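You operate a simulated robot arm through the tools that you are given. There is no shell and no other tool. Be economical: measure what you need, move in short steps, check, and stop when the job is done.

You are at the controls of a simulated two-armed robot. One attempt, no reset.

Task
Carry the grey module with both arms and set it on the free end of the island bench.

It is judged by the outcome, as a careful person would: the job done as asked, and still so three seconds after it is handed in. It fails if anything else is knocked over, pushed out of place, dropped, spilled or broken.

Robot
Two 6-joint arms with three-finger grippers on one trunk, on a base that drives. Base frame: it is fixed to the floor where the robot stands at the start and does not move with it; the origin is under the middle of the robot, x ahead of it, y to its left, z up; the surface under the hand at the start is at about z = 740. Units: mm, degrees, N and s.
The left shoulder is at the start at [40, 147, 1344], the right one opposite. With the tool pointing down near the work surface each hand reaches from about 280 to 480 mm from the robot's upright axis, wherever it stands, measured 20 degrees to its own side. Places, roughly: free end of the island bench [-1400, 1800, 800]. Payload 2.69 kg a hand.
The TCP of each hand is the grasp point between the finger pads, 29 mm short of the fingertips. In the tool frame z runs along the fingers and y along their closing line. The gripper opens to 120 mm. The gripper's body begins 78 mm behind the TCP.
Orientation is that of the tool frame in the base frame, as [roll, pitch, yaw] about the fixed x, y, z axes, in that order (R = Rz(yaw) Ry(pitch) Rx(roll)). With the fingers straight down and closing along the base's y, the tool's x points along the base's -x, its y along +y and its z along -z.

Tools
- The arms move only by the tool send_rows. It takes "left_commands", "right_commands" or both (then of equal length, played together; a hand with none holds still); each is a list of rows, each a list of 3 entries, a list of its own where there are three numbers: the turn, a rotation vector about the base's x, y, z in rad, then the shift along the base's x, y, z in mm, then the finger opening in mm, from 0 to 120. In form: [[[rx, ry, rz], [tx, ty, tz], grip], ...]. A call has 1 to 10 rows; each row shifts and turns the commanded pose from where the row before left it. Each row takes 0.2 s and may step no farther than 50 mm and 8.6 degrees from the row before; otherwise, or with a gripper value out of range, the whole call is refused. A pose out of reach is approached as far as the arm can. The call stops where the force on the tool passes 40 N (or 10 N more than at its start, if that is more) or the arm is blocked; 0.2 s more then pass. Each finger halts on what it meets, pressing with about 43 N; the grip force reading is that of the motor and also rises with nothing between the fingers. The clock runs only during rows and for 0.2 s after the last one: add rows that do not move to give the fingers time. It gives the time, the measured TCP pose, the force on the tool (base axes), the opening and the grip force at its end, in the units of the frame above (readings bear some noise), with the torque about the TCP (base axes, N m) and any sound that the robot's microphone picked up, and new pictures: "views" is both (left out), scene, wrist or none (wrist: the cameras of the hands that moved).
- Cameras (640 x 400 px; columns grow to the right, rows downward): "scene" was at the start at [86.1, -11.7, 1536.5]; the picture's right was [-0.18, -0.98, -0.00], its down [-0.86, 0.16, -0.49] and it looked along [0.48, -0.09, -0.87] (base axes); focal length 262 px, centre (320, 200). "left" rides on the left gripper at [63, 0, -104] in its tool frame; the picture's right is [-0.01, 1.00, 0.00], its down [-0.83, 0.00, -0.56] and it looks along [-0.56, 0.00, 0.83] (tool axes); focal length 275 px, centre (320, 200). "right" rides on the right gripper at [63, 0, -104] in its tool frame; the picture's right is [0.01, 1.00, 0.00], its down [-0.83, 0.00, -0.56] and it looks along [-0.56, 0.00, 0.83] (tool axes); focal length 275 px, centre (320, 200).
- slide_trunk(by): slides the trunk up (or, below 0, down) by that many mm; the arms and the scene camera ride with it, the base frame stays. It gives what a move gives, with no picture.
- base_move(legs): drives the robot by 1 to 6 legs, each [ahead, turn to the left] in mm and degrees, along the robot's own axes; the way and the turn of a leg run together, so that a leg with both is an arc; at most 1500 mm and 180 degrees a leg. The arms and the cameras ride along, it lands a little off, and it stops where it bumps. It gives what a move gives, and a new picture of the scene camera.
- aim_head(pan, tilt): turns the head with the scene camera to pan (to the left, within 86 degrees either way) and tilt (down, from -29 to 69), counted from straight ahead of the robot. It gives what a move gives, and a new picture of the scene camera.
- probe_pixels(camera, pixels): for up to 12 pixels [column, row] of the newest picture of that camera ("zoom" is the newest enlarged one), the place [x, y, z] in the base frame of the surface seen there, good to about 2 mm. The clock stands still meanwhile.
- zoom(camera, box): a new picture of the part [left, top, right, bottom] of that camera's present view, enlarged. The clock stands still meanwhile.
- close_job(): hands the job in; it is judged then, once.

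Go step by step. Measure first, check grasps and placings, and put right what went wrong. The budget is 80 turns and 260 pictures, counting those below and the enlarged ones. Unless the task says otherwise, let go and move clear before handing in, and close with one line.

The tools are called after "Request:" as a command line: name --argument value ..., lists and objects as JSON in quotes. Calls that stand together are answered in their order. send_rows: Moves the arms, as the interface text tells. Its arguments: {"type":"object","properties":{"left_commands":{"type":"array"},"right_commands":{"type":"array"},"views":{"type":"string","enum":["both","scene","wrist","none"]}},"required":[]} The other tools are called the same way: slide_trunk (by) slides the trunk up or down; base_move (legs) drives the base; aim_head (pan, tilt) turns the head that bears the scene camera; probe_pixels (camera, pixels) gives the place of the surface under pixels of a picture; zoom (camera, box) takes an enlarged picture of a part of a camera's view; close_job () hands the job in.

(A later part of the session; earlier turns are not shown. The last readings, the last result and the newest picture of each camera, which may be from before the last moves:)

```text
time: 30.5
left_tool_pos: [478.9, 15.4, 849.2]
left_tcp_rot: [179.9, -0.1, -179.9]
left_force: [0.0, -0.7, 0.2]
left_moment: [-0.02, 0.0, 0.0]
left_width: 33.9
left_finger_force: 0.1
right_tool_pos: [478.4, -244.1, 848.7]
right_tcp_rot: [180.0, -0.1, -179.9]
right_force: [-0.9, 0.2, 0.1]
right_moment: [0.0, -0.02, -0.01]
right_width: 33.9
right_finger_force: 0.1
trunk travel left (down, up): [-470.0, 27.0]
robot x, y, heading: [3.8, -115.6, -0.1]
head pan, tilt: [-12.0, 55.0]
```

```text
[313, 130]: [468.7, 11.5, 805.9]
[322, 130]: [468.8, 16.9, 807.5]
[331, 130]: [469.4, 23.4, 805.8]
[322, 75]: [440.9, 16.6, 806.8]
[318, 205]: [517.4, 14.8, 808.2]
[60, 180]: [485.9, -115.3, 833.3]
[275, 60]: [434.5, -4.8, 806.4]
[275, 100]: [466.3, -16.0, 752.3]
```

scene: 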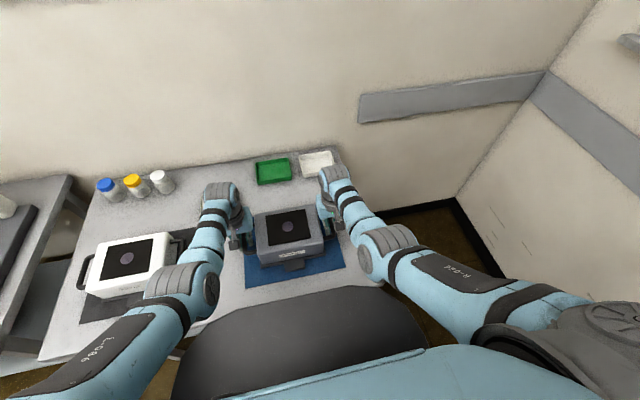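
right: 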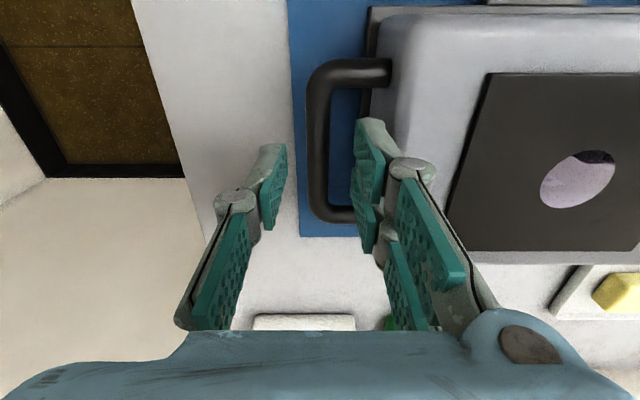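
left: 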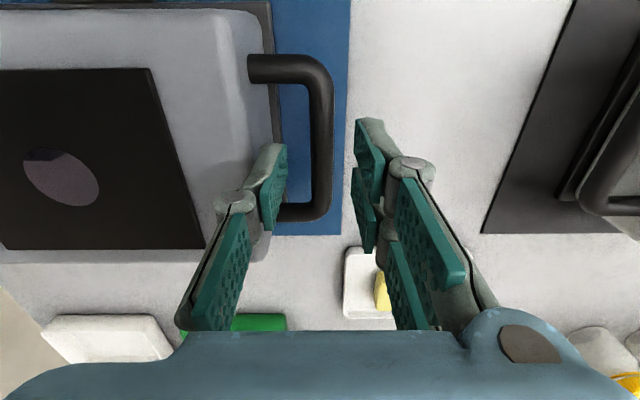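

The module is back in its place. I'll descend 50 mm and close again, with TCP y at 16.5 and -245.

Request:
send_rows --left_commands '[[[0, 0, 0], [0, 1, -17], 34], [[0, 0, 0], [0, 0, -17], 34], [[0, 0, 0], [0, 0, -16], 34], [[0, 0, 0], [0, 0, 0], 20], [[0, 0, 0], [0, 0, 0], 0], [[0, 0, 0], [0, 0, 0], 0], [[0, 0, 0], [0, 0, 0], 0]]' --right_commands '[[[0, 0, 0], [0, -1, -17], 34], [[0, 0, 0], [0, 0, -17], 34], [[0, 0, 0], [0, 0, -16], 34], [[0, 0, 0], [0, 0, 0], 20], [[0, 0, 0], [0, 0, 0], 0], [[0, 0, 0], [0, 0, 0], 0], [[0, 0, 0], [0, 0, 0], 0]]' --views "none"

Request:
send_rows --left_commands '[[[0, 0, 0], [0, 0, 1.5], 0], [[0, 0, 0], [0, 0, 1.5], 0], [[0, 0, 0], [0, 0, 1], 0]]' --right_commands '[[[0, 0, 0], [0, 0, 1.5], 0], [[0, 0, 0], [0, 0, 1.5], 0], [[0, 0, 0], [0, 0, 1], 0]]' --views "wrist"

Request:
zoom --camera "scene" --box '[230, 190, 360, 290]'

```text
time: 32.1
left_tool_pos: [468.9, 16.8, 805.6]
left_tcp_rot: [-179.6, -0.2, 179.9]
left_force: [-2.3, -0.9, 1.1]
left_moment: [-0.05, -0.32, -0.74]
left_width: 12.8
left_finger_force: 39.9
left hand out of reach, approached as far as the arm can: row 2, 3
right_tool_pos: [470.6, -244.1, 805.2]
right_tcp_rot: [179.5, 0.1, 179.9]
right_force: [4.7, 1.6, -0.3]
right_moment: [0.02, 0.18, -0.74]
right_width: 13.4
right_finger_force: 39.8
right hand out of reach, approached as far as the arm can: row 3
trunk travel left (down, up): [-470.0, 27.0]
robot x, y, heading: [8.8, -115.1, 0.2]
head pan, tilt: [-12.0, 55.0]
stopped in row 7 (right hand): the force on the tool passed its limit at 40 N (the readings are from after the stop); the commanded pose is now the measured one
```

```text
time: 33.0
left_tool_pos: [467.4, 16.0, 809.4]
left_tcp_rot: [-179.6, -0.4, -180.0]
left_force: [-5.7, -3.1, -5.2]
left_moment: [0.02, 0.25, -0.73]
left_width: 12.6
left_finger_force: 39.2
right_tool_pos: [471.8, -244.8, 810.2]
right_tcp_rot: [179.6, 0.1, 179.9]
right_force: [5.1, 3.9, -5.8]
right_moment: [0.12, -0.11, -0.81]
right_width: 13.5
right_finger_force: 39.6
trunk travel left (down, up): [-470.0, 27.0]
robot x, y, heading: [8.3, -115.0, 0.3]
head pan, tilt: [-12.0, 55.0]
```

right: 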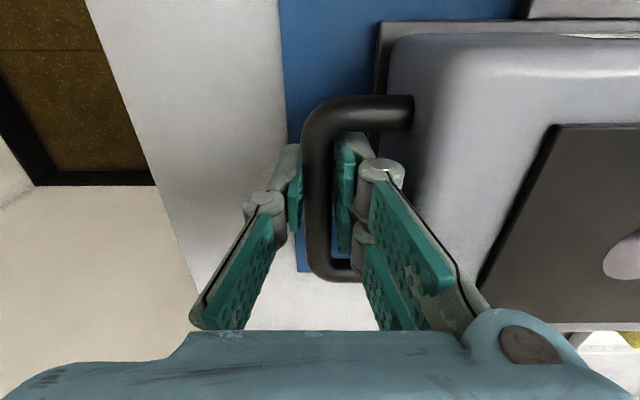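
left: 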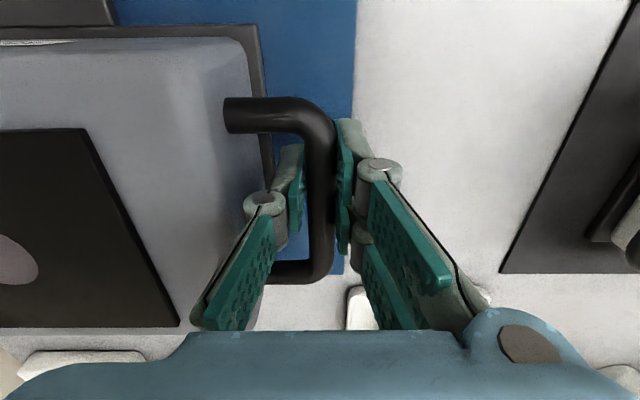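

```text
4.00 times, centred on (295, 240) of scene
```

zoom: 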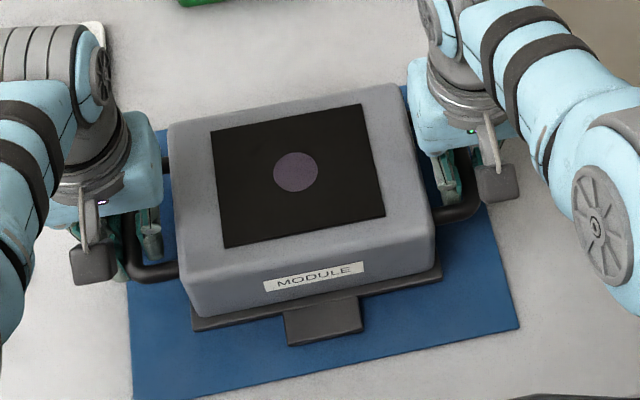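

The higher trunk limited the depth, but it gripped anyway and is 4 mm up with ~5 N per hand. I'll probe whether the module actually rose.

Request:
probe_pixels --camera "zoom" --pixels '[[295, 172], [315, 278], [322, 320], [230, 320], [410, 285], [150, 272], [470, 210], [340, 120], [250, 230]]'

Request:
probe_pixels --camera "right" --pixels '[[317, 130], [395, 27], [560, 10], [570, 150], [640, 260], [430, 60]]'

Request:
probe_pixels --camera "left" --pixels '[[320, 170], [255, 60], [60, 10], [60, 150], [10, 260], [220, 60]]'

```text
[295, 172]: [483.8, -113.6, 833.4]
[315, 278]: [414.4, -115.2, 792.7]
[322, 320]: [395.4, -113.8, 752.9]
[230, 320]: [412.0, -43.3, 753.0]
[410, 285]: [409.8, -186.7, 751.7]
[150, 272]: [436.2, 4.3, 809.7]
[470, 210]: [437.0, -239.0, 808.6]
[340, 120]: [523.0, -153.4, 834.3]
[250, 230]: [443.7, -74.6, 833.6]
```

```text
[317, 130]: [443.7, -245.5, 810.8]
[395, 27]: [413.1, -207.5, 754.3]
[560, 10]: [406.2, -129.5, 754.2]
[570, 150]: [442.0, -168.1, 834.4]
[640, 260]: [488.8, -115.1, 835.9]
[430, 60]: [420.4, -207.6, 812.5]
```

```text
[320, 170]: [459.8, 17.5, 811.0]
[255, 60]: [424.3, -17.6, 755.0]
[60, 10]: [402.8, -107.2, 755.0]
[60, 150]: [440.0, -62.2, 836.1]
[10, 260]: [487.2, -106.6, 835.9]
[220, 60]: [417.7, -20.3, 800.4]
```

The whole thing (body, plate and tab) rose about 3 mm, so the plate is part of the module and it lifts at ~11 N total. I'll go on up slowly with the arms, checking the load.

Request:
send_rows --left_commands '[[[0, 0, 0], [0, 0, 2], 0], [[0, 0, 0], [0, 0, 2], 0], [[0, 0, 0], [0, 0, 2], 0], [[0, 0, 0], [0, 0, 0], 0]]' --right_commands '[[[0, 0, 0], [0, 0, 2], 0], [[0, 0, 0], [0, 0, 2], 0], [[0, 0, 0], [0, 0, 2], 0], [[0, 0, 0], [0, 0, 0], 0]]' --views "wrist"

Request:
zoom --camera "scene" --box '[230, 190, 360, 290]'

Request:
probe_pixels --camera "zoom" --pixels '[[295, 172], [322, 320], [230, 320], [410, 285], [340, 120], [250, 230], [215, 140], [375, 210]]'

Request:
probe_pixels --camera "right" --pixels '[[317, 130], [395, 27], [570, 150], [640, 260]]'

Request:
probe_pixels --camera "left" --pixels '[[320, 130], [255, 60], [60, 150], [10, 260]]'

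```text
time: 34.0
left_tool_pos: [468.9, 16.8, 816.0]
left_tcp_rot: [-179.6, -0.3, 179.9]
left_force: [-7.2, -4.0, -5.0]
left_moment: [0.02, 0.39, -0.95]
left_width: 12.9
left_finger_force: 39.8
right_tool_pos: [470.0, -244.1, 814.7]
right_tcp_rot: [179.6, 0.0, 179.9]
right_force: [7.1, 2.8, -5.1]
right_moment: [-0.02, -0.23, -0.91]
right_width: 13.5
right_finger_force: 40.1
trunk travel left (down, up): [-470.0, 27.0]
robot x, y, heading: [5.3, -111.1, 0.3]
head pan, tilt: [-12.0, 55.0]
```

right: 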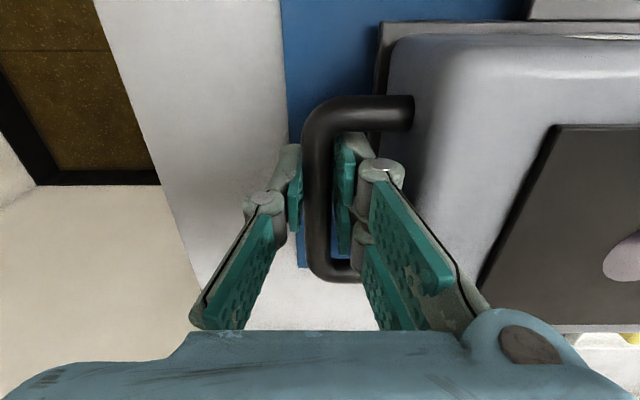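
left: 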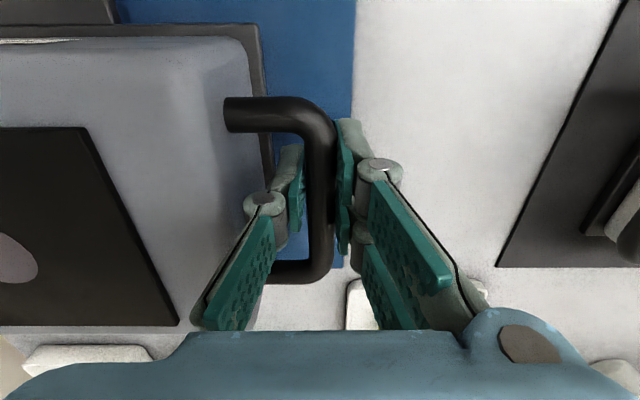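

```text
4.00 times, centred on (295, 240) of scene
```

zoom: 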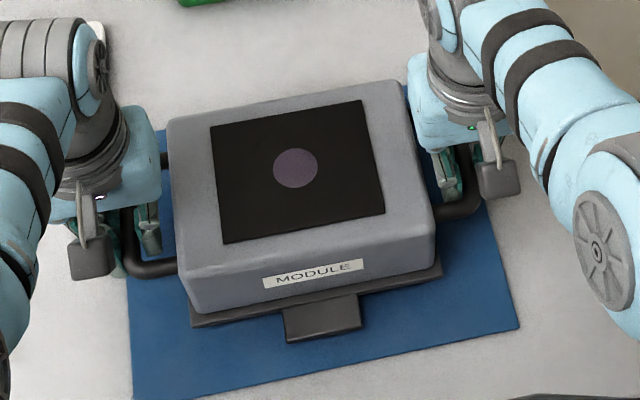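

```text
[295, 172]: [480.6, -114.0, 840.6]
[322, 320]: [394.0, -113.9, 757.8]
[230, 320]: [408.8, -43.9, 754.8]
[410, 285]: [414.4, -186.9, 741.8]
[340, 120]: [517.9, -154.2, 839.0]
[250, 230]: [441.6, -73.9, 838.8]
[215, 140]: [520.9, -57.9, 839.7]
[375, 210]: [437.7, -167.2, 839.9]
```

```text
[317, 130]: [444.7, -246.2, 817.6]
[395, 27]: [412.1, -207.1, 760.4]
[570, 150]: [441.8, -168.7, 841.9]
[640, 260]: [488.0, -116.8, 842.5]
```

```text
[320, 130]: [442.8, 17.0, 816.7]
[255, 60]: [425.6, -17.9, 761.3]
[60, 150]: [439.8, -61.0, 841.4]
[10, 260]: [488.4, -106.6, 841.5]
```

The module is rising level and secure (plate z≈760, top≈841, no slip). Since the earlier loss came during the trunk slide, I'll test with a tiny 4 mm slide just above the mat.

Request:
slide_trunk --by 4

Request:
zoom --camera "right" --box '[160, 0, 640, 300]'

Request:
probe_pixels --camera "right" --pixels '[[317, 130], [395, 27], [570, 150], [640, 260]]'

```text
time: 34.5
left_tool_pos: [468.1, 16.5, 819.0]
left_tcp_rot: [-179.6, -0.4, 180.0]
left_force: [-7.3, -3.5, -4.3]
left_moment: [-0.03, 0.24, -0.92]
left_width: 12.8
left_finger_force: 39.6
right_tool_pos: [470.4, -244.6, 819.0]
right_tcp_rot: [179.6, 0.0, -179.9]
right_force: [6.9, 2.7, -5.9]
right_moment: [-0.02, -0.1, -0.83]
right_width: 13.6
right_finger_force: 40.1
trunk travel left (down, up): [-474.0, 23.0]
robot x, y, heading: [4.4, -116.5, 0.1]
head pan, tilt: [-12.0, 55.0]
```

```text
1.33 times, centred on (400, 150) of right
```

zoom: 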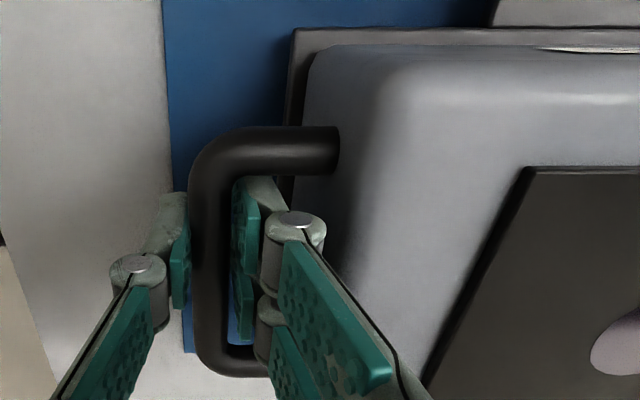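

```text
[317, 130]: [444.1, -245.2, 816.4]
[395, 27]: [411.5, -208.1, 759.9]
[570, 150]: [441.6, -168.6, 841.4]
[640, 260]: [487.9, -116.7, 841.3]
```

Those probes may be from the older picture, so I'll probe the new zoom image instead.

Request:
probe_pixels --camera "zoom" --pixels '[[210, 173], [313, 37], [546, 200], [630, 340], [540, 10]]'

```text
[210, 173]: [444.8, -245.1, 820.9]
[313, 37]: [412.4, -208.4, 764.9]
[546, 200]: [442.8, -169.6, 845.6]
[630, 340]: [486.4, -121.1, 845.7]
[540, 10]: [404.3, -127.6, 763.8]
```

No slip: the module rose with the hands to plate z≈764. I'll continue lifting gently with the arms, 24 mm more.

Request:
send_rows --left_commands '[[[0, 0, 0], [0, 0, 2], 0], [[0, 0, 0], [0, 0, 3], 0], [[0, 0, 0], [0, 0, 3], 0], [[0, 0, 0], [0, 0, 3], 0], [[0, 0, 0], [0, 0, 3], 0], [[0, 0, 0], [0, 0, 3], 0], [[0, 0, 0], [0, 0, 3], 0], [[0, 0, 0], [0, 0, 2], 0], [[0, 0, 0], [0, 0, 2], 0], [[0, 0, 0], [0, 0, 0], 0]]' --right_commands '[[[0, 0, 0], [0, 0, 2], 0], [[0, 0, 0], [0, 0, 3], 0], [[0, 0, 0], [0, 0, 3], 0], [[0, 0, 0], [0, 0, 3], 0], [[0, 0, 0], [0, 0, 3], 0], [[0, 0, 0], [0, 0, 3], 0], [[0, 0, 0], [0, 0, 3], 0], [[0, 0, 0], [0, 0, 2], 0], [[0, 0, 0], [0, 0, 2], 0], [[0, 0, 0], [0, 0, 0], 0]]' --views "both"

Request:
probe_pixels --camera "right" --pixels '[[317, 130], [395, 27], [570, 150], [640, 260]]'

Request:
probe_pixels --camera "left" --pixels '[[320, 130], [255, 60], [60, 150], [10, 260]]'

```text
time: 36.7
left_tool_pos: [469.0, 16.9, 845.0]
left_tcp_rot: [-179.6, -0.4, -180.0]
left_force: [-5.7, -1.2, -5.5]
left_moment: [-0.02, 0.05, -0.89]
left_width: 12.8
left_finger_force: 39.5
right_tool_pos: [469.8, -244.0, 843.1]
right_tcp_rot: [179.7, 0.0, 179.9]
right_force: [7.0, 1.4, -5.5]
right_moment: [0.01, 0.09, -0.8]
right_width: 13.2
right_finger_force: 40.0
trunk travel left (down, up): [-474.0, 23.0]
robot x, y, heading: [4.8, -115.2, 0.0]
head pan, tilt: [-12.0, 55.0]
```

scene: 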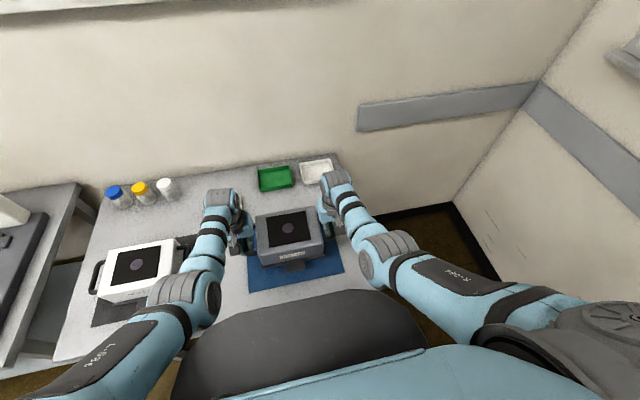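
right: 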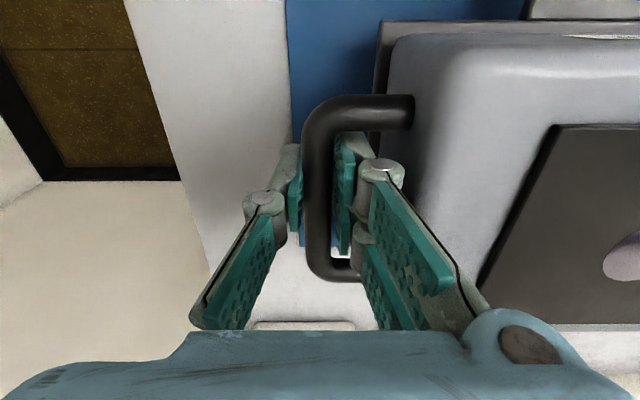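
left: 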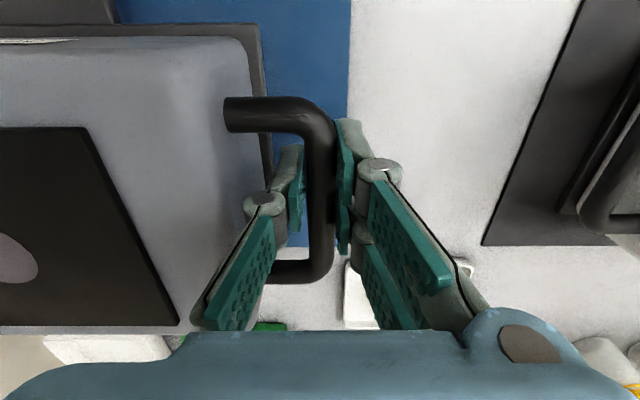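

```text
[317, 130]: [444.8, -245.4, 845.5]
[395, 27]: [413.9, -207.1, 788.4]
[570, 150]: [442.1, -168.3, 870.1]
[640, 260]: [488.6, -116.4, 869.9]
```

```text
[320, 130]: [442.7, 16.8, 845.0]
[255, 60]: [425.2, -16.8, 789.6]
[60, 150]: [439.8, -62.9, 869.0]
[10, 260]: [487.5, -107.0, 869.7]
```

Still firm at +38 mm. I'll lift another 16 mm, then test a short 20 mm reverse while still over the bench to see whether driving disturbs the grip.

Request:
send_rows --left_commands '[[[0, 0, 0], [0, 0, 2], 0], [[0, 0, 0], [0, 0, 3], 0], [[0, 0, 0], [0, 0, 3], 0], [[0, 0, 0], [0, 0, 3], 0], [[0, 0, 0], [0, 0, 3], 0], [[0, 0, 0], [0, 0, 2], 0], [[0, 0, 0], [0, 0, 0], 0]]' --right_commands '[[[0, 0, 0], [0, 0, 2], 0], [[0, 0, 0], [0, 0, 3], 0], [[0, 0, 0], [0, 0, 3], 0], [[0, 0, 0], [0, 0, 3], 0], [[0, 0, 0], [0, 0, 3], 0], [[0, 0, 0], [0, 0, 2], 0], [[0, 0, 0], [0, 0, 0], 0]]' --views "none"

Request:
base_move --legs '[[-20, 0]]'

Request:
zoom --camera "right" --box '[160, 0, 640, 300]'

Request:
probe_pixels --camera "zoom" --pixels '[[210, 173], [313, 37], [546, 200], [630, 340], [540, 10]]'

```text
time: 38.3
left_tool_pos: [468.5, 16.8, 859.8]
left_tcp_rot: [-179.6, -0.4, -180.0]
left_force: [-6.8, 0.2, -5.5]
left_moment: [-0.01, 0.28, -0.98]
left_width: 13.1
left_finger_force: 39.8
right_tool_pos: [470.9, -244.2, 858.4]
right_tcp_rot: [179.6, 0.1, 180.0]
right_force: [6.6, 0.8, -5.2]
right_moment: [0.0, -0.11, -0.88]
right_width: 13.4
right_finger_force: 39.3
trunk travel left (down, up): [-474.0, 23.0]
robot x, y, heading: [8.4, -116.8, 0.2]
head pan, tilt: [-12.0, 55.0]
```

```text
time: 39.1
left_tool_pos: [452.5, 15.7, 857.0]
left_tcp_rot: [-179.6, -0.4, 180.0]
left_force: [-5.3, -0.1, -6.1]
left_moment: [0.02, 0.21, -1.02]
left_width: 13.0
left_finger_force: 39.2
right_tool_pos: [454.5, -243.9, 856.7]
right_tcp_rot: [179.6, -0.2, -180.0]
right_force: [7.0, 0.2, -5.4]
right_moment: [0.02, 0.08, -0.79]
right_width: 13.1
right_finger_force: 40.0
trunk travel left (down, up): [-474.0, 23.0]
robot x, y, heading: [-15.1, -116.8, 0.2]
head pan, tilt: [-12.0, 55.0]
```

scene: 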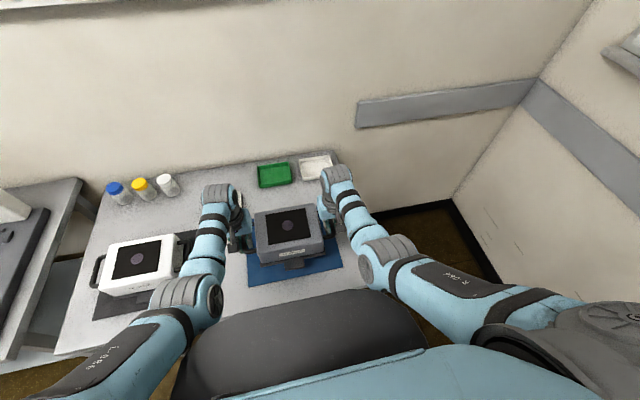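

```text
1.33 times, centred on (400, 150) of right
```

zoom: 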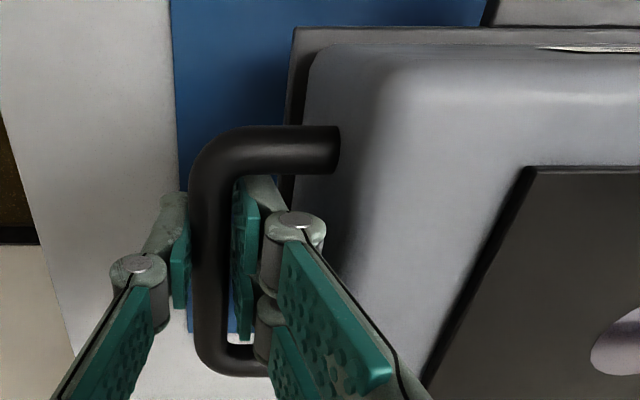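

```text
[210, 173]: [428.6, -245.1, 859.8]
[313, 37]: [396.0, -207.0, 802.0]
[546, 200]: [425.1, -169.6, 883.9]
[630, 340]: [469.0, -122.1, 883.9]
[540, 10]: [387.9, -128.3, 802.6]
```

Driving 20 mm caused no slip. I'll repeat with a faster 70 mm reverse, still above the bench top.

Request:
base_move --legs '[[-70, 0]]'

Request:
zoom --camera "right" --box '[160, 0, 640, 300]'

Request:
probe_pixels --camera "zoom" --pixels '[[210, 173], [313, 37], [546, 200], [630, 340], [540, 10]]'

```text
time: 40.1
left_tool_pos: [387.1, 16.8, 853.5]
left_tcp_rot: [-179.6, -0.8, 180.0]
left_force: [-4.4, 0.5, -5.6]
left_moment: [0.04, 0.5, -0.97]
left_width: 12.9
left_finger_force: 39.3
right_tool_pos: [388.6, -244.5, 854.5]
right_tcp_rot: [179.6, -0.5, 179.9]
right_force: [6.2, -1.7, -6.2]
right_moment: [-0.02, -0.18, -0.53]
right_width: 13.1
right_finger_force: 39.5
trunk travel left (down, up): [-474.0, 23.0]
robot x, y, heading: [-86.4, -114.3, 0.2]
head pan, tilt: [-12.0, 55.0]
```

scene: 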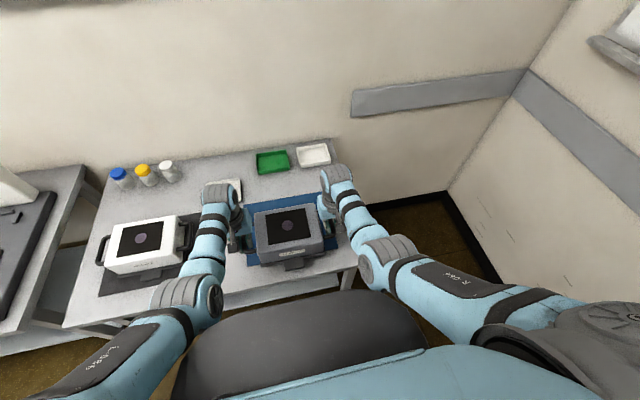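

```text
1.33 times, centred on (400, 150) of right
```

zoom: 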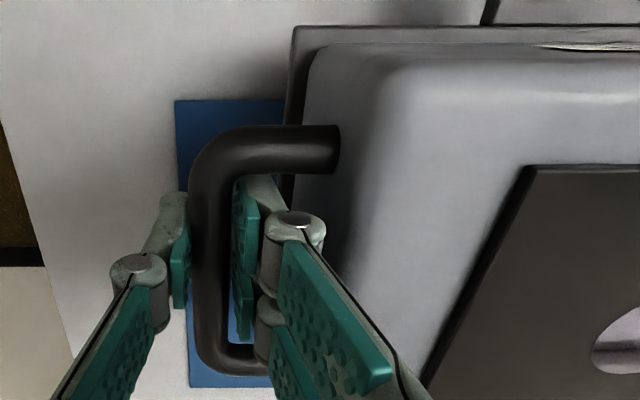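

```text
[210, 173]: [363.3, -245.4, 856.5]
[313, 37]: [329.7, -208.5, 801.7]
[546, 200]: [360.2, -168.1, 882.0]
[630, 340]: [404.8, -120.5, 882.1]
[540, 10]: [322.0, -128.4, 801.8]
```

No slip, only a ~3 mm arm sag per drive. I'll raise another 24 mm for margin, then back away to x≈-430.

Request:
send_rows --left_commands '[[[0, 0, 0], [0, 0, 2], 0], [[0, 0, 0], [0, 0, 4], 0], [[0, 0, 0], [0, 0, 4], 0], [[0, 0, 0], [0, 0, 4], 0], [[0, 0, 0], [0, 0, 4], 0], [[0, 0, 0], [0, 0, 4], 0], [[0, 0, 0], [0, 0, 2], 0], [[0, 0, 0], [0, 0, 0], 0]]' --right_commands '[[[0, 0, 0], [0, 0, 2], 0], [[0, 0, 0], [0, 0, 4], 0], [[0, 0, 0], [0, 0, 4], 0], [[0, 0, 0], [0, 0, 4], 0], [[0, 0, 0], [0, 0, 4], 0], [[0, 0, 0], [0, 0, 4], 0], [[0, 0, 0], [0, 0, 2], 0], [[0, 0, 0], [0, 0, 0], 0]]' --views "none"

Request:
base_move --legs '[[-345, 0]]'

Request:
zoom --camera "right" --box '[160, 0, 640, 300]'

Request:
probe_pixels --camera "zoom" --pixels '[[210, 173], [313, 37], [546, 200], [630, 340], [540, 10]]'

```text
time: 41.9
left_tool_pos: [379.9, 16.2, 883.5]
left_tcp_rot: [-179.6, -0.3, 180.0]
left_force: [-4.6, -3.5, -5.4]
left_moment: [-0.03, 0.35, -0.87]
left_width: 12.8
left_finger_force: 38.9
right_tool_pos: [383.3, -243.2, 881.6]
right_tcp_rot: [179.6, 0.1, -179.9]
right_force: [5.2, 3.1, -6.1]
right_moment: [0.01, -0.16, -0.27]
right_width: 13.1
right_finger_force: 39.9
trunk travel left (down, up): [-474.0, 23.0]
robot x, y, heading: [-82.6, -118.6, 0.1]
head pan, tilt: [-12.0, 55.0]
```

```text
time: 44.1
left_tool_pos: [36.4, 15.4, 881.3]
left_tcp_rot: [-179.5, -0.4, 179.8]
left_force: [-4.5, -5.4, -4.7]
left_moment: [-0.02, 0.09, -0.87]
left_width: 12.7
left_finger_force: 39.3
right_tool_pos: [39.1, -245.1, 880.8]
right_tcp_rot: [179.7, 0.1, 179.9]
right_force: [4.1, 5.4, -5.4]
right_moment: [0.08, 0.07, -0.23]
right_width: 13.2
right_finger_force: 39.6
trunk travel left (down, up): [-474.0, 23.0]
robot x, y, heading: [-428.0, -117.1, -0.3]
head pan, tilt: [-12.0, 55.0]
```

scene: 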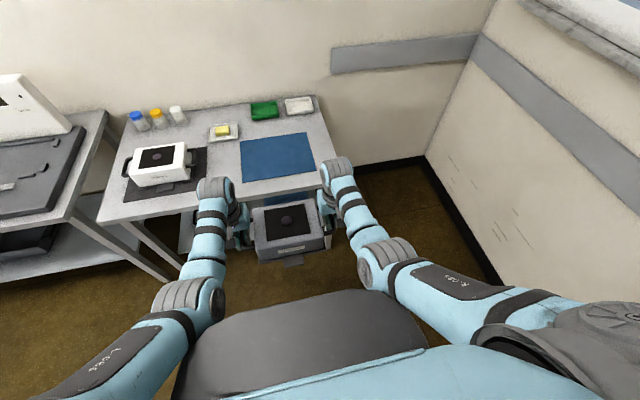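

```text
1.33 times, centred on (400, 150) of right
```

zoom: 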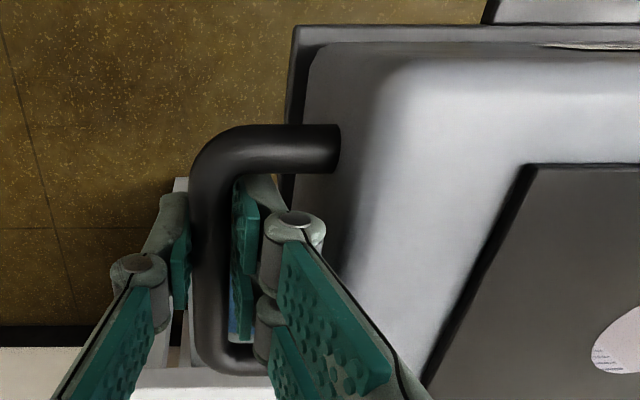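

```text
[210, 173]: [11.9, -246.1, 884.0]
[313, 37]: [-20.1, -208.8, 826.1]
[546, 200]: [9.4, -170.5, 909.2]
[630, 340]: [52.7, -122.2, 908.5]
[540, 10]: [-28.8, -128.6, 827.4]
```

Held firmly: the module is clear of the bench and its mat stayed. Turning left 90° in place, in two halves.

Request:
base_move --legs '[[0, 45], [0, 45]]'

Request:
zoom --camera "right" --box '[160, 0, 640, 300]'

```text
time: 48.6
left_tool_pos: [-557.5, 348.5, 883.5]
left_tcp_rot: [-179.4, -0.3, -90.1]
left_force: [2.4, -6.3, -4.7]
left_moment: [-0.15, -0.01, -0.84]
left_width: 12.8
left_finger_force: 39.4
right_tool_pos: [-295.5, 350.2, 883.6]
right_tcp_rot: [179.6, 0.2, -90.1]
right_force: [-1.9, 5.5, -5.0]
right_moment: [0.04, -0.05, -0.61]
right_width: 13.2
right_finger_force: 40.4
trunk travel left (down, up): [-474.0, 23.0]
robot x, y, heading: [-428.4, -119.4, 90.0]
head pan, tilt: [-12.0, 55.0]
```

scene: 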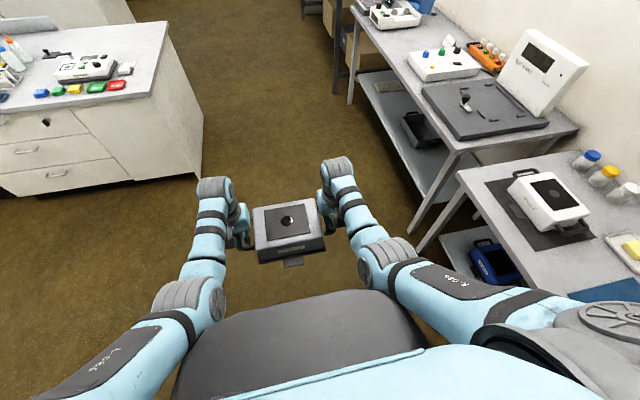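

```text
1.33 times, centred on (400, 150) of right
```

zoom: 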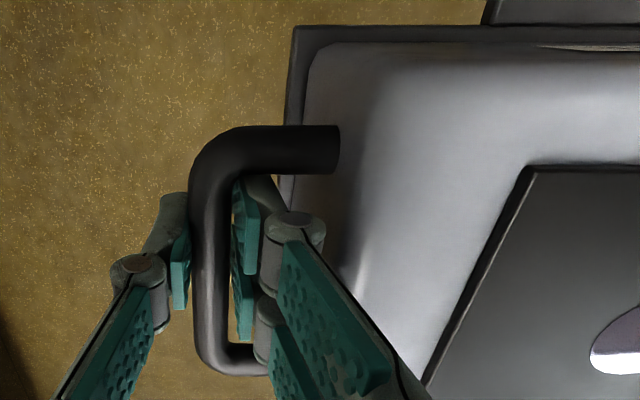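

Grip unchanged and the aisle ahead is clear. Driving 2035 mm to y≈1920.

Request:
base_move --legs '[[1018, 0], [1018, 0]]'

Request:
aim_head --pan 60 --tilt 35

```text
time: 58.8
left_tool_pos: [-542.1, 2393.4, 883.7]
left_tcp_rot: [-179.6, -0.2, -90.7]
left_force: [-2.2, -2.9, -5.2]
left_moment: [-0.09, -0.04, -0.91]
left_width: 12.8
left_finger_force: 39.7
right_tool_pos: [-281.4, 2394.1, 881.8]
right_tcp_rot: [179.6, 0.2, -90.6]
right_force: [2.1, 3.4, -4.4]
right_moment: [-0.03, -0.01, -0.06]
right_width: 13.4
right_finger_force: 39.5
trunk travel left (down, up): [-474.0, 23.0]
robot x, y, heading: [-418.3, 1929.4, 89.4]
head pan, tilt: [-12.0, 55.0]
```

scene: 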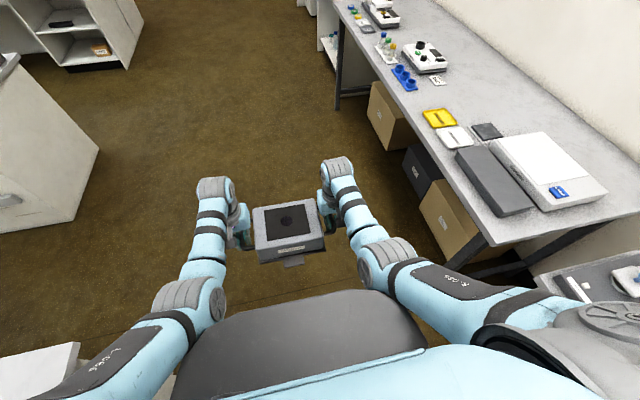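

```text
time: 60.3
left_tool_pos: [-542.7, 2395.9, 882.3]
left_tcp_rot: [-179.6, -0.4, -90.7]
left_force: [-1.0, -2.9, -5.4]
left_moment: [-0.36, 0.02, -0.9]
left_width: 12.6
left_finger_force: 39.2
right_tool_pos: [-282.1, 2393.5, 882.2]
right_tcp_rot: [179.6, 0.2, -90.7]
right_force: [0.6, 2.8, -5.4]
right_moment: [0.23, 0.05, 0.11]
right_width: 13.2
right_finger_force: 39.5
trunk travel left (down, up): [-474.0, 23.0]
robot x, y, heading: [-417.3, 1930.1, 89.3]
head pan, tilt: [60.0, 35.0]
```

scene: 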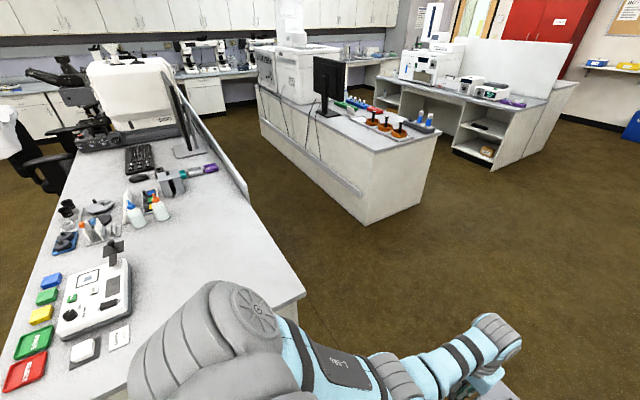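

Arrived at (-418,1930) with a firm grip. I'll probe the island top and the objects there for the exact free area.

Request:
probe_pixels --camera "scene" --pixels '[[130, 328], [108, 348], [125, 262], [130, 300], [125, 240], [165, 218], [300, 290], [248, 198], [200, 260], [130, 385], [90, 362], [170, 300]]'

```text
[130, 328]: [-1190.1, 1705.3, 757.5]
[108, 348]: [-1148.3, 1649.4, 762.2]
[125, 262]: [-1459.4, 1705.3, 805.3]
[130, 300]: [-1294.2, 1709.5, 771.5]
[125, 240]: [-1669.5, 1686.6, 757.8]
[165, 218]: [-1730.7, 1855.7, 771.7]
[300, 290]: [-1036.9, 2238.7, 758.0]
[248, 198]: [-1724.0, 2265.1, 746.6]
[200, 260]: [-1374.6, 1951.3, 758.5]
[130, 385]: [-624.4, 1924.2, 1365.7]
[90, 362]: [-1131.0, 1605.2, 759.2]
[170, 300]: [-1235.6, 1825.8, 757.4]
```

The free zone is x -1040…-1650, y 1720…2235. I'll turn left 90.6° to face the island's end.

Request:
base_move --legs '[[0, 45.3], [0, 45.3]]'

Request:
aim_head --pan 0 --tilt 50

```text
time: 64.8
left_tool_pos: [-881.4, 1807.6, 882.8]
left_tcp_rot: [-179.7, -0.3, -0.9]
left_force: [5.5, 0.8, -4.7]
left_moment: [0.01, -0.17, -0.87]
left_width: 13.0
left_finger_force: 39.6
right_tool_pos: [-881.2, 2068.9, 882.5]
right_tcp_rot: [179.6, 0.2, -0.7]
right_force: [-6.0, 0.3, -5.4]
right_moment: [0.02, 0.01, -0.5]
right_width: 13.1
right_finger_force: 39.8
trunk travel left (down, up): [-474.0, 23.0]
robot x, y, heading: [-417.8, 1932.8, 179.5]
head pan, tilt: [60.0, 35.0]
```

scene: 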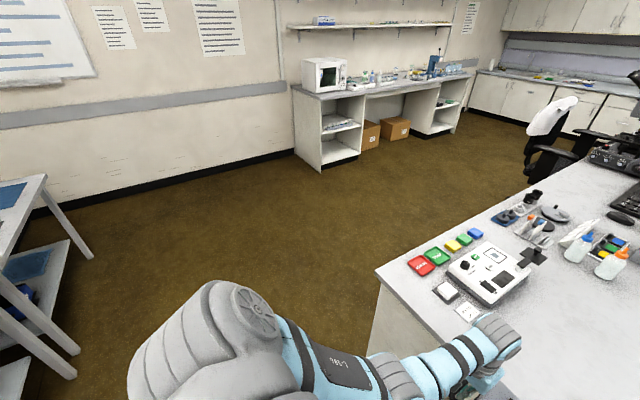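

```text
time: 66.1
left_tool_pos: [-881.6, 1808.0, 882.8]
left_tcp_rot: [-179.6, -0.5, -0.8]
left_force: [4.5, 1.1, -5.7]
left_moment: [-0.03, -0.46, -0.83]
left_width: 12.6
left_finger_force: 39.9
right_tool_pos: [-881.2, 2068.5, 884.0]
right_tcp_rot: [179.6, 0.2, -0.9]
right_force: [-3.6, -0.3, -4.7]
right_moment: [-0.04, 0.33, -0.24]
right_width: 13.1
right_finger_force: 39.3
trunk travel left (down, up): [-474.0, 23.0]
robot x, y, heading: [-419.9, 1929.8, 179.2]
head pan, tilt: [0.0, 50.0]
```

scene: 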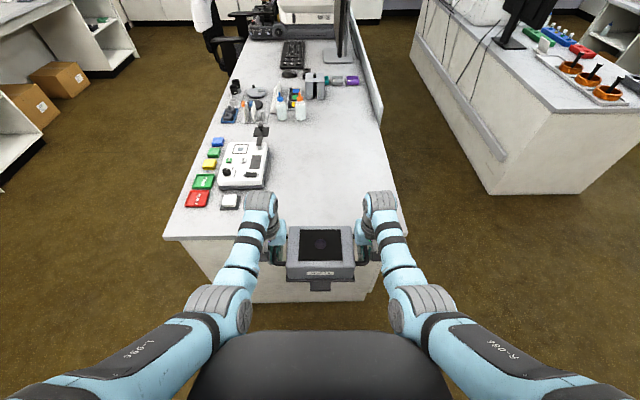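

Module centred at y≈1938 with a clear spot ahead. Driving ahead 295 mm so it hangs over the island's end.

Request:
base_move --legs '[[200, 0], [95, 0]]'

Request:
zoom --camera "scene" --box '[160, 120, 460, 310]'

Request:
probe_pixels --camera "scene" --pixels '[[320, 235], [320, 280], [200, 270], [400, 270], [320, 272], [300, 230], [342, 230]]'

```text
time: 68.9
left_tool_pos: [-1163.8, 1812.4, 878.4]
left_tcp_rot: [-179.7, -1.2, -0.9]
left_force: [-0.3, -1.7, -6.1]
left_moment: [0.05, 0.23, -0.71]
left_width: 12.8
left_finger_force: 39.7
right_tool_pos: [-1163.6, 2071.3, 878.9]
right_tcp_rot: [179.8, -0.6, -0.7]
right_force: [-4.8, 1.4, -7.7]
right_moment: [0.04, -0.64, 0.0]
right_width: 13.1
right_finger_force: 39.4
trunk travel left (down, up): [-474.0, 23.0]
robot x, y, heading: [-714.5, 1934.9, 179.1]
head pan, tilt: [0.0, 50.0]
stopped in leg 2: the robot was blocked; the commanded pose is now the measured one
```

scene: 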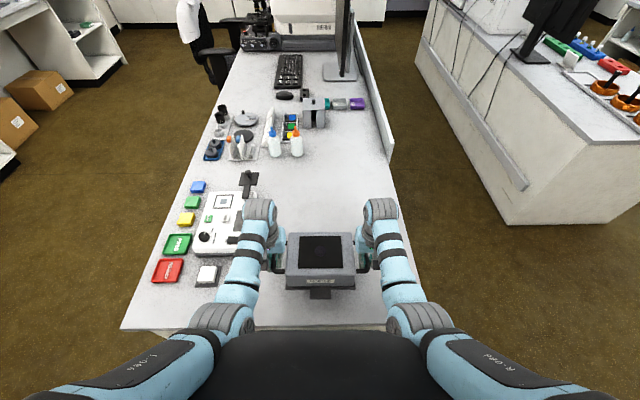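

```text
2.11 times, centred on (310, 215) of scene
```

zoom: 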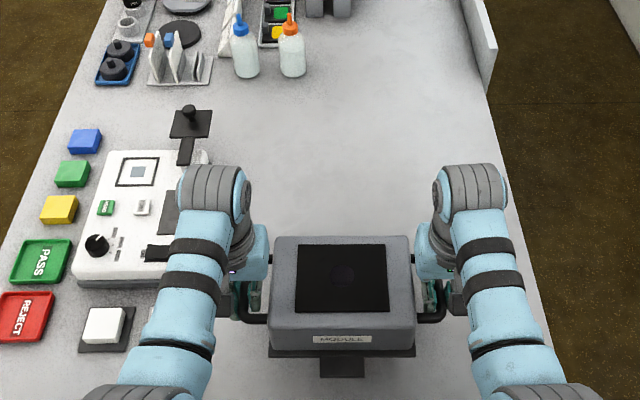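

```text
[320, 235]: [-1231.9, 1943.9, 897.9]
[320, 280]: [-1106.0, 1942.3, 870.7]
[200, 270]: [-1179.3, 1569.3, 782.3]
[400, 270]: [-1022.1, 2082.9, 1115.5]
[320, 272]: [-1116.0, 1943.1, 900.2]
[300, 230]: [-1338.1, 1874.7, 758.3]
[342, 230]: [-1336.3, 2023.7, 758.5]
```

I touched the cabinet softly at x=-714, which is close enough: the module's centre is at about (-1163,1942), fully over the top. It tips ~1°, so I'll level it and lower 42 mm slowly.

Request:
send_rows --left_commands '[[[0, 0.006, 0], [0, 0, 0], 0], [[0, 0.006, 0], [0, 0, -3], 0], [[0, 0.005, 0], [0, 0, -5], 0], [[0, 0, 0], [0, 0, -6], 0], [[0, 0, 0], [0, 0, -6], 0], [[0, 0, 0], [0, 0, -6], 0], [[0, 0, 0], [0, 0, -6], 0], [[0, 0, 0], [0, 0, -5], 0], [[0, 0, 0], [0, 0, -4], 0], [[0, 0, 0], [0, 0, 0], 0]]' --right_commands '[[[0, 0.006, 0], [0, 0, 0], 0], [[0, 0.006, 0], [0, 0, -3], 0], [[0, 0.005, 0], [0, 0, -5], 0], [[0, 0, 0], [0, 0, -6], 0], [[0, 0, 0], [0, 0, -6], 0], [[0, 0, 0], [0, 0, -6], 0], [[0, 0, 0], [0, 0, -6], 0], [[0, 0, 0], [0, 0, -5], 0], [[0, 0, 0], [0, 0, -4], 0], [[0, 0, 0], [0, 0, 0], 0]]'

Request:
zoom --camera "scene" --box '[230, 210, 410, 330]'

```text
time: 71.1
left_tool_pos: [-1154.9, 1811.8, 842.3]
left_tcp_rot: [-179.7, 0.4, -1.0]
left_force: [3.2, 1.2, -6.1]
left_moment: [-0.01, -0.24, -0.78]
left_width: 12.8
left_finger_force: 39.5
right_tool_pos: [-1154.0, 2072.9, 842.5]
right_tcp_rot: [179.8, 1.0, -0.8]
right_force: [-3.0, -1.0, -4.2]
right_moment: [-0.01, 0.04, 0.03]
right_width: 12.9
right_finger_force: 39.6
trunk travel left (down, up): [-474.0, 23.0]
robot x, y, heading: [-715.4, 1937.6, 178.9]
head pan, tilt: [0.0, 50.0]
```

scene: 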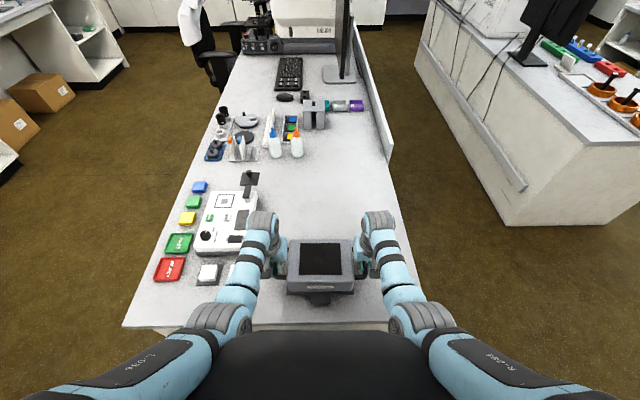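
right: 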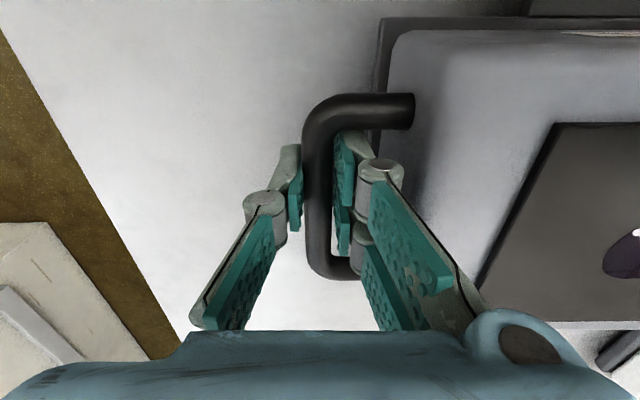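
left: 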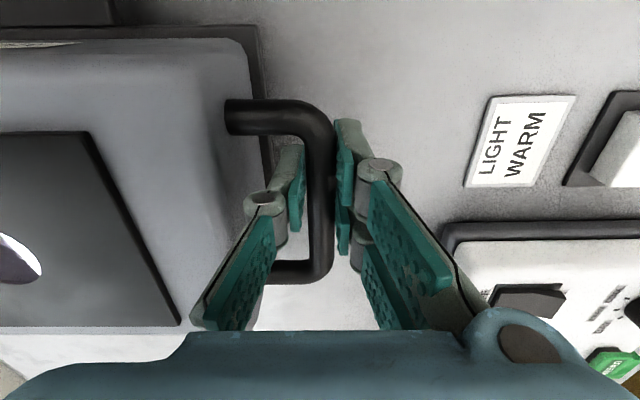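

```text
3.33 times, centred on (320, 270) of scene
```

zoom: 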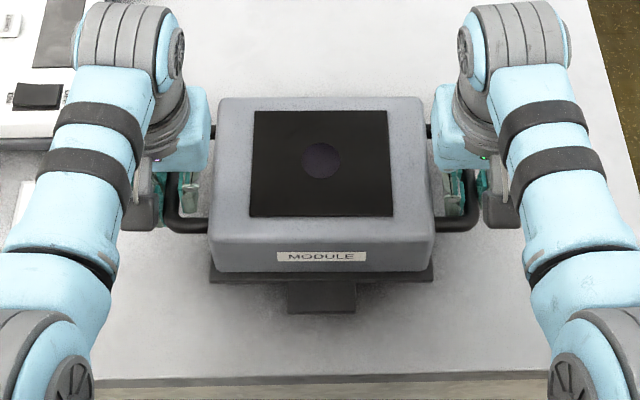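

The module is in front of the labelled card with clearance. I'll probe its height, level and tab position relative to the edge.

Request:
probe_pixels --camera "zoom" --pixels '[[270, 200], [380, 200], [265, 125], [375, 125], [320, 300], [230, 275], [420, 275], [320, 365], [520, 300]]'

```text
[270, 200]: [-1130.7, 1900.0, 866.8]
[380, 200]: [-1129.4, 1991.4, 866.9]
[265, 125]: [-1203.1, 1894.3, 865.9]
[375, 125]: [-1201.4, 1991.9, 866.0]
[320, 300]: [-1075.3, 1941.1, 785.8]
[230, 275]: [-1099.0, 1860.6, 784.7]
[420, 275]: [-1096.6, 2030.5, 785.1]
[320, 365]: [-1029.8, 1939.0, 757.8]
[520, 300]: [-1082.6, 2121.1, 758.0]
```

It's level with ~18 mm still to go. I'll ease it 25 mm farther in from the edge, then lower to contact.

Request:
send_rows --left_commands '[[[0, 0, 0], [-5, 0, 0], 0], [[0, 0, 0], [-8, 0, 0], 0], [[0, 0, 0], [-8, 0, 0], 0], [[0, 0, 0], [-4, 0, -2], 0], [[0, 0, 0], [0, 0, -4], 0], [[0, 0, 0], [0, 0, -4], 0], [[0, 0, 0], [0, 0, -3], 0], [[0, 0, 0], [0, 0, -2], 0], [[0, 0, 0], [0, 0, 0], 0]]' --right_commands '[[[0, 0, 0], [-5, 0, 0], 0], [[0, 0, 0], [-8, 0, 0], 0], [[0, 0, 0], [-8, 0, 0], 0], [[0, 0, 0], [-4, 0, -2], 0], [[0, 0, 0], [0, 0, -4], 0], [[0, 0, 0], [0, 0, -4], 0], [[0, 0, 0], [0, 0, -3], 0], [[0, 0, 0], [0, 0, -2], 0], [[0, 0, 0], [0, 0, 0], 0]]' --views "scene"

Request:
zoom --camera "scene" --box '[230, 210, 410, 330]'

Request:
probe_pixels --camera "zoom" --pixels '[[270, 195], [380, 195], [265, 120], [375, 120], [320, 285], [230, 262], [420, 262]]'

```text
time: 73.1
left_tool_pos: [-1181.1, 1812.5, 826.4]
left_tcp_rot: [-179.7, 0.3, -0.8]
left_force: [3.3, 2.3, -5.3]
left_moment: [0.01, -0.04, -0.8]
left_width: 13.0
left_finger_force: 39.4
right_tool_pos: [-1178.8, 2072.0, 826.1]
right_tcp_rot: [179.8, 1.1, -0.8]
right_force: [-3.5, -2.4, -5.9]
right_moment: [-0.04, -0.06, -0.02]
right_width: 13.4
right_finger_force: 39.6
trunk travel left (down, up): [-474.0, 23.0]
robot x, y, heading: [-714.5, 1938.1, 178.9]
head pan, tilt: [0.0, 50.0]
```

scene: 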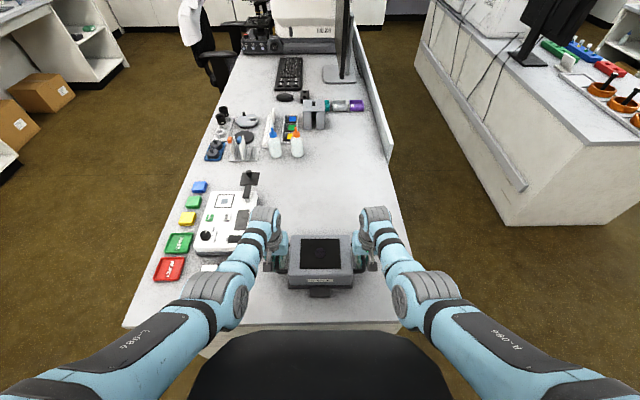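

```text
3.33 times, centred on (320, 270) of scene
```

zoom: 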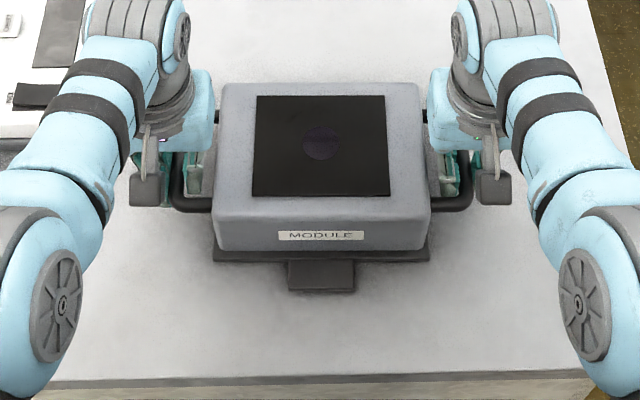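

```text
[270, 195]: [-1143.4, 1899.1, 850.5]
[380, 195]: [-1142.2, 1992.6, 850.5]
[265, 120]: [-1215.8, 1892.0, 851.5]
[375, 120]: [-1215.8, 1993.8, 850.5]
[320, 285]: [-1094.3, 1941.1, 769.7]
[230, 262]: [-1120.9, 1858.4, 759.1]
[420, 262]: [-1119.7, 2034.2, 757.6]
```

Top at 850.7 means the bottom is ~2 mm above the bench. Lowering the last few millimetres in 1 mm steps.

Request:
send_rows --left_commands '[[[0, 0, 0], [0, 0, -1], 0], [[0, 0, 0], [0, 0, -1], 0], [[0, 0, 0], [0, 0, -1], 0], [[0, 0, 0], [0, 0, 0], 0]]' --right_commands '[[[0, 0, 0], [0, 0, -1], 0], [[0, 0, 0], [0, 0, -1], 0], [[0, 0, 0], [0, 0, -1], 0], [[0, 0, 0], [0, 0, 0], 0]]' --views "none"

```text
time: 74.1
left_tool_pos: [-1178.4, 1810.4, 824.4]
left_tcp_rot: [-179.6, 0.4, -0.9]
left_force: [2.9, -1.2, -5.5]
left_moment: [-0.03, -0.04, -0.8]
left_width: 12.6
left_finger_force: 39.0
right_tool_pos: [-1181.6, 2071.8, 824.1]
right_tcp_rot: [179.9, 1.0, -0.8]
right_force: [-2.2, 1.4, -5.7]
right_moment: [-0.03, -0.16, 0.08]
right_width: 13.4
right_finger_force: 40.0
trunk travel left (down, up): [-474.0, 23.0]
robot x, y, heading: [-716.4, 1935.1, 179.3]
head pan, tilt: [0.0, 50.0]
```

Still carrying full weight (-5.5 N each). I'll lower 3 mm more in steps.

Request:
send_rows --left_commands '[[[0, 0, 0], [0, 0, -1], 0], [[0, 0, 0], [0, 0, -1], 0], [[0, 0, 0], [0, 0, -1], 0], [[0, 0, 0], [0, 0, 0], 0]]' --right_commands '[[[0, 0, 0], [0, 0, -1], 0], [[0, 0, 0], [0, 0, -1], 0], [[0, 0, 0], [0, 0, -1], 0], [[0, 0, 0], [0, 0, 0], 0]]' --views "none"

Request:
zoom --camera "scene" --box '[230, 210, 410, 330]'

Request:
probe_pixels --camera "zoom" --pixels '[[270, 195], [380, 195], [265, 120], [375, 120], [320, 285]]'

```text
time: 75.1
left_tool_pos: [-1180.7, 1811.0, 822.8]
left_tcp_rot: [-179.8, 0.7, -0.8]
left_force: [-2.5, -2.9, 14.9]
left_moment: [-0.13, -1.28, -0.92]
left_width: 13.1
left_finger_force: 39.4
right_tool_pos: [-1180.3, 2072.3, 823.1]
right_tcp_rot: [179.7, 1.2, -0.9]
right_force: [-8.4, 0.9, 12.6]
right_moment: [-0.17, -1.37, 0.05]
right_width: 13.3
right_finger_force: 39.8
trunk travel left (down, up): [-474.0, 23.0]
robot x, y, heading: [-714.5, 1935.3, 179.4]
head pan, tilt: [0.0, 50.0]
```

```text
3.33 times, centred on (320, 270) of scene
```

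zoom: 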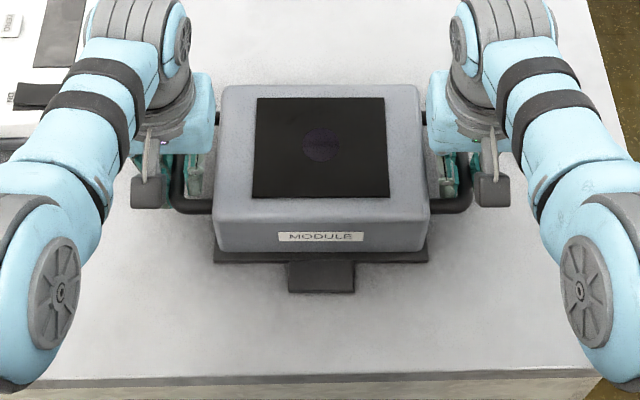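

```text
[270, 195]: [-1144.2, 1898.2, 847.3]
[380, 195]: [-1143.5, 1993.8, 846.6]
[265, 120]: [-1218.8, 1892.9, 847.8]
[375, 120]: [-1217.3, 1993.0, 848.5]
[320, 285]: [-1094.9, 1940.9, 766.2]
```

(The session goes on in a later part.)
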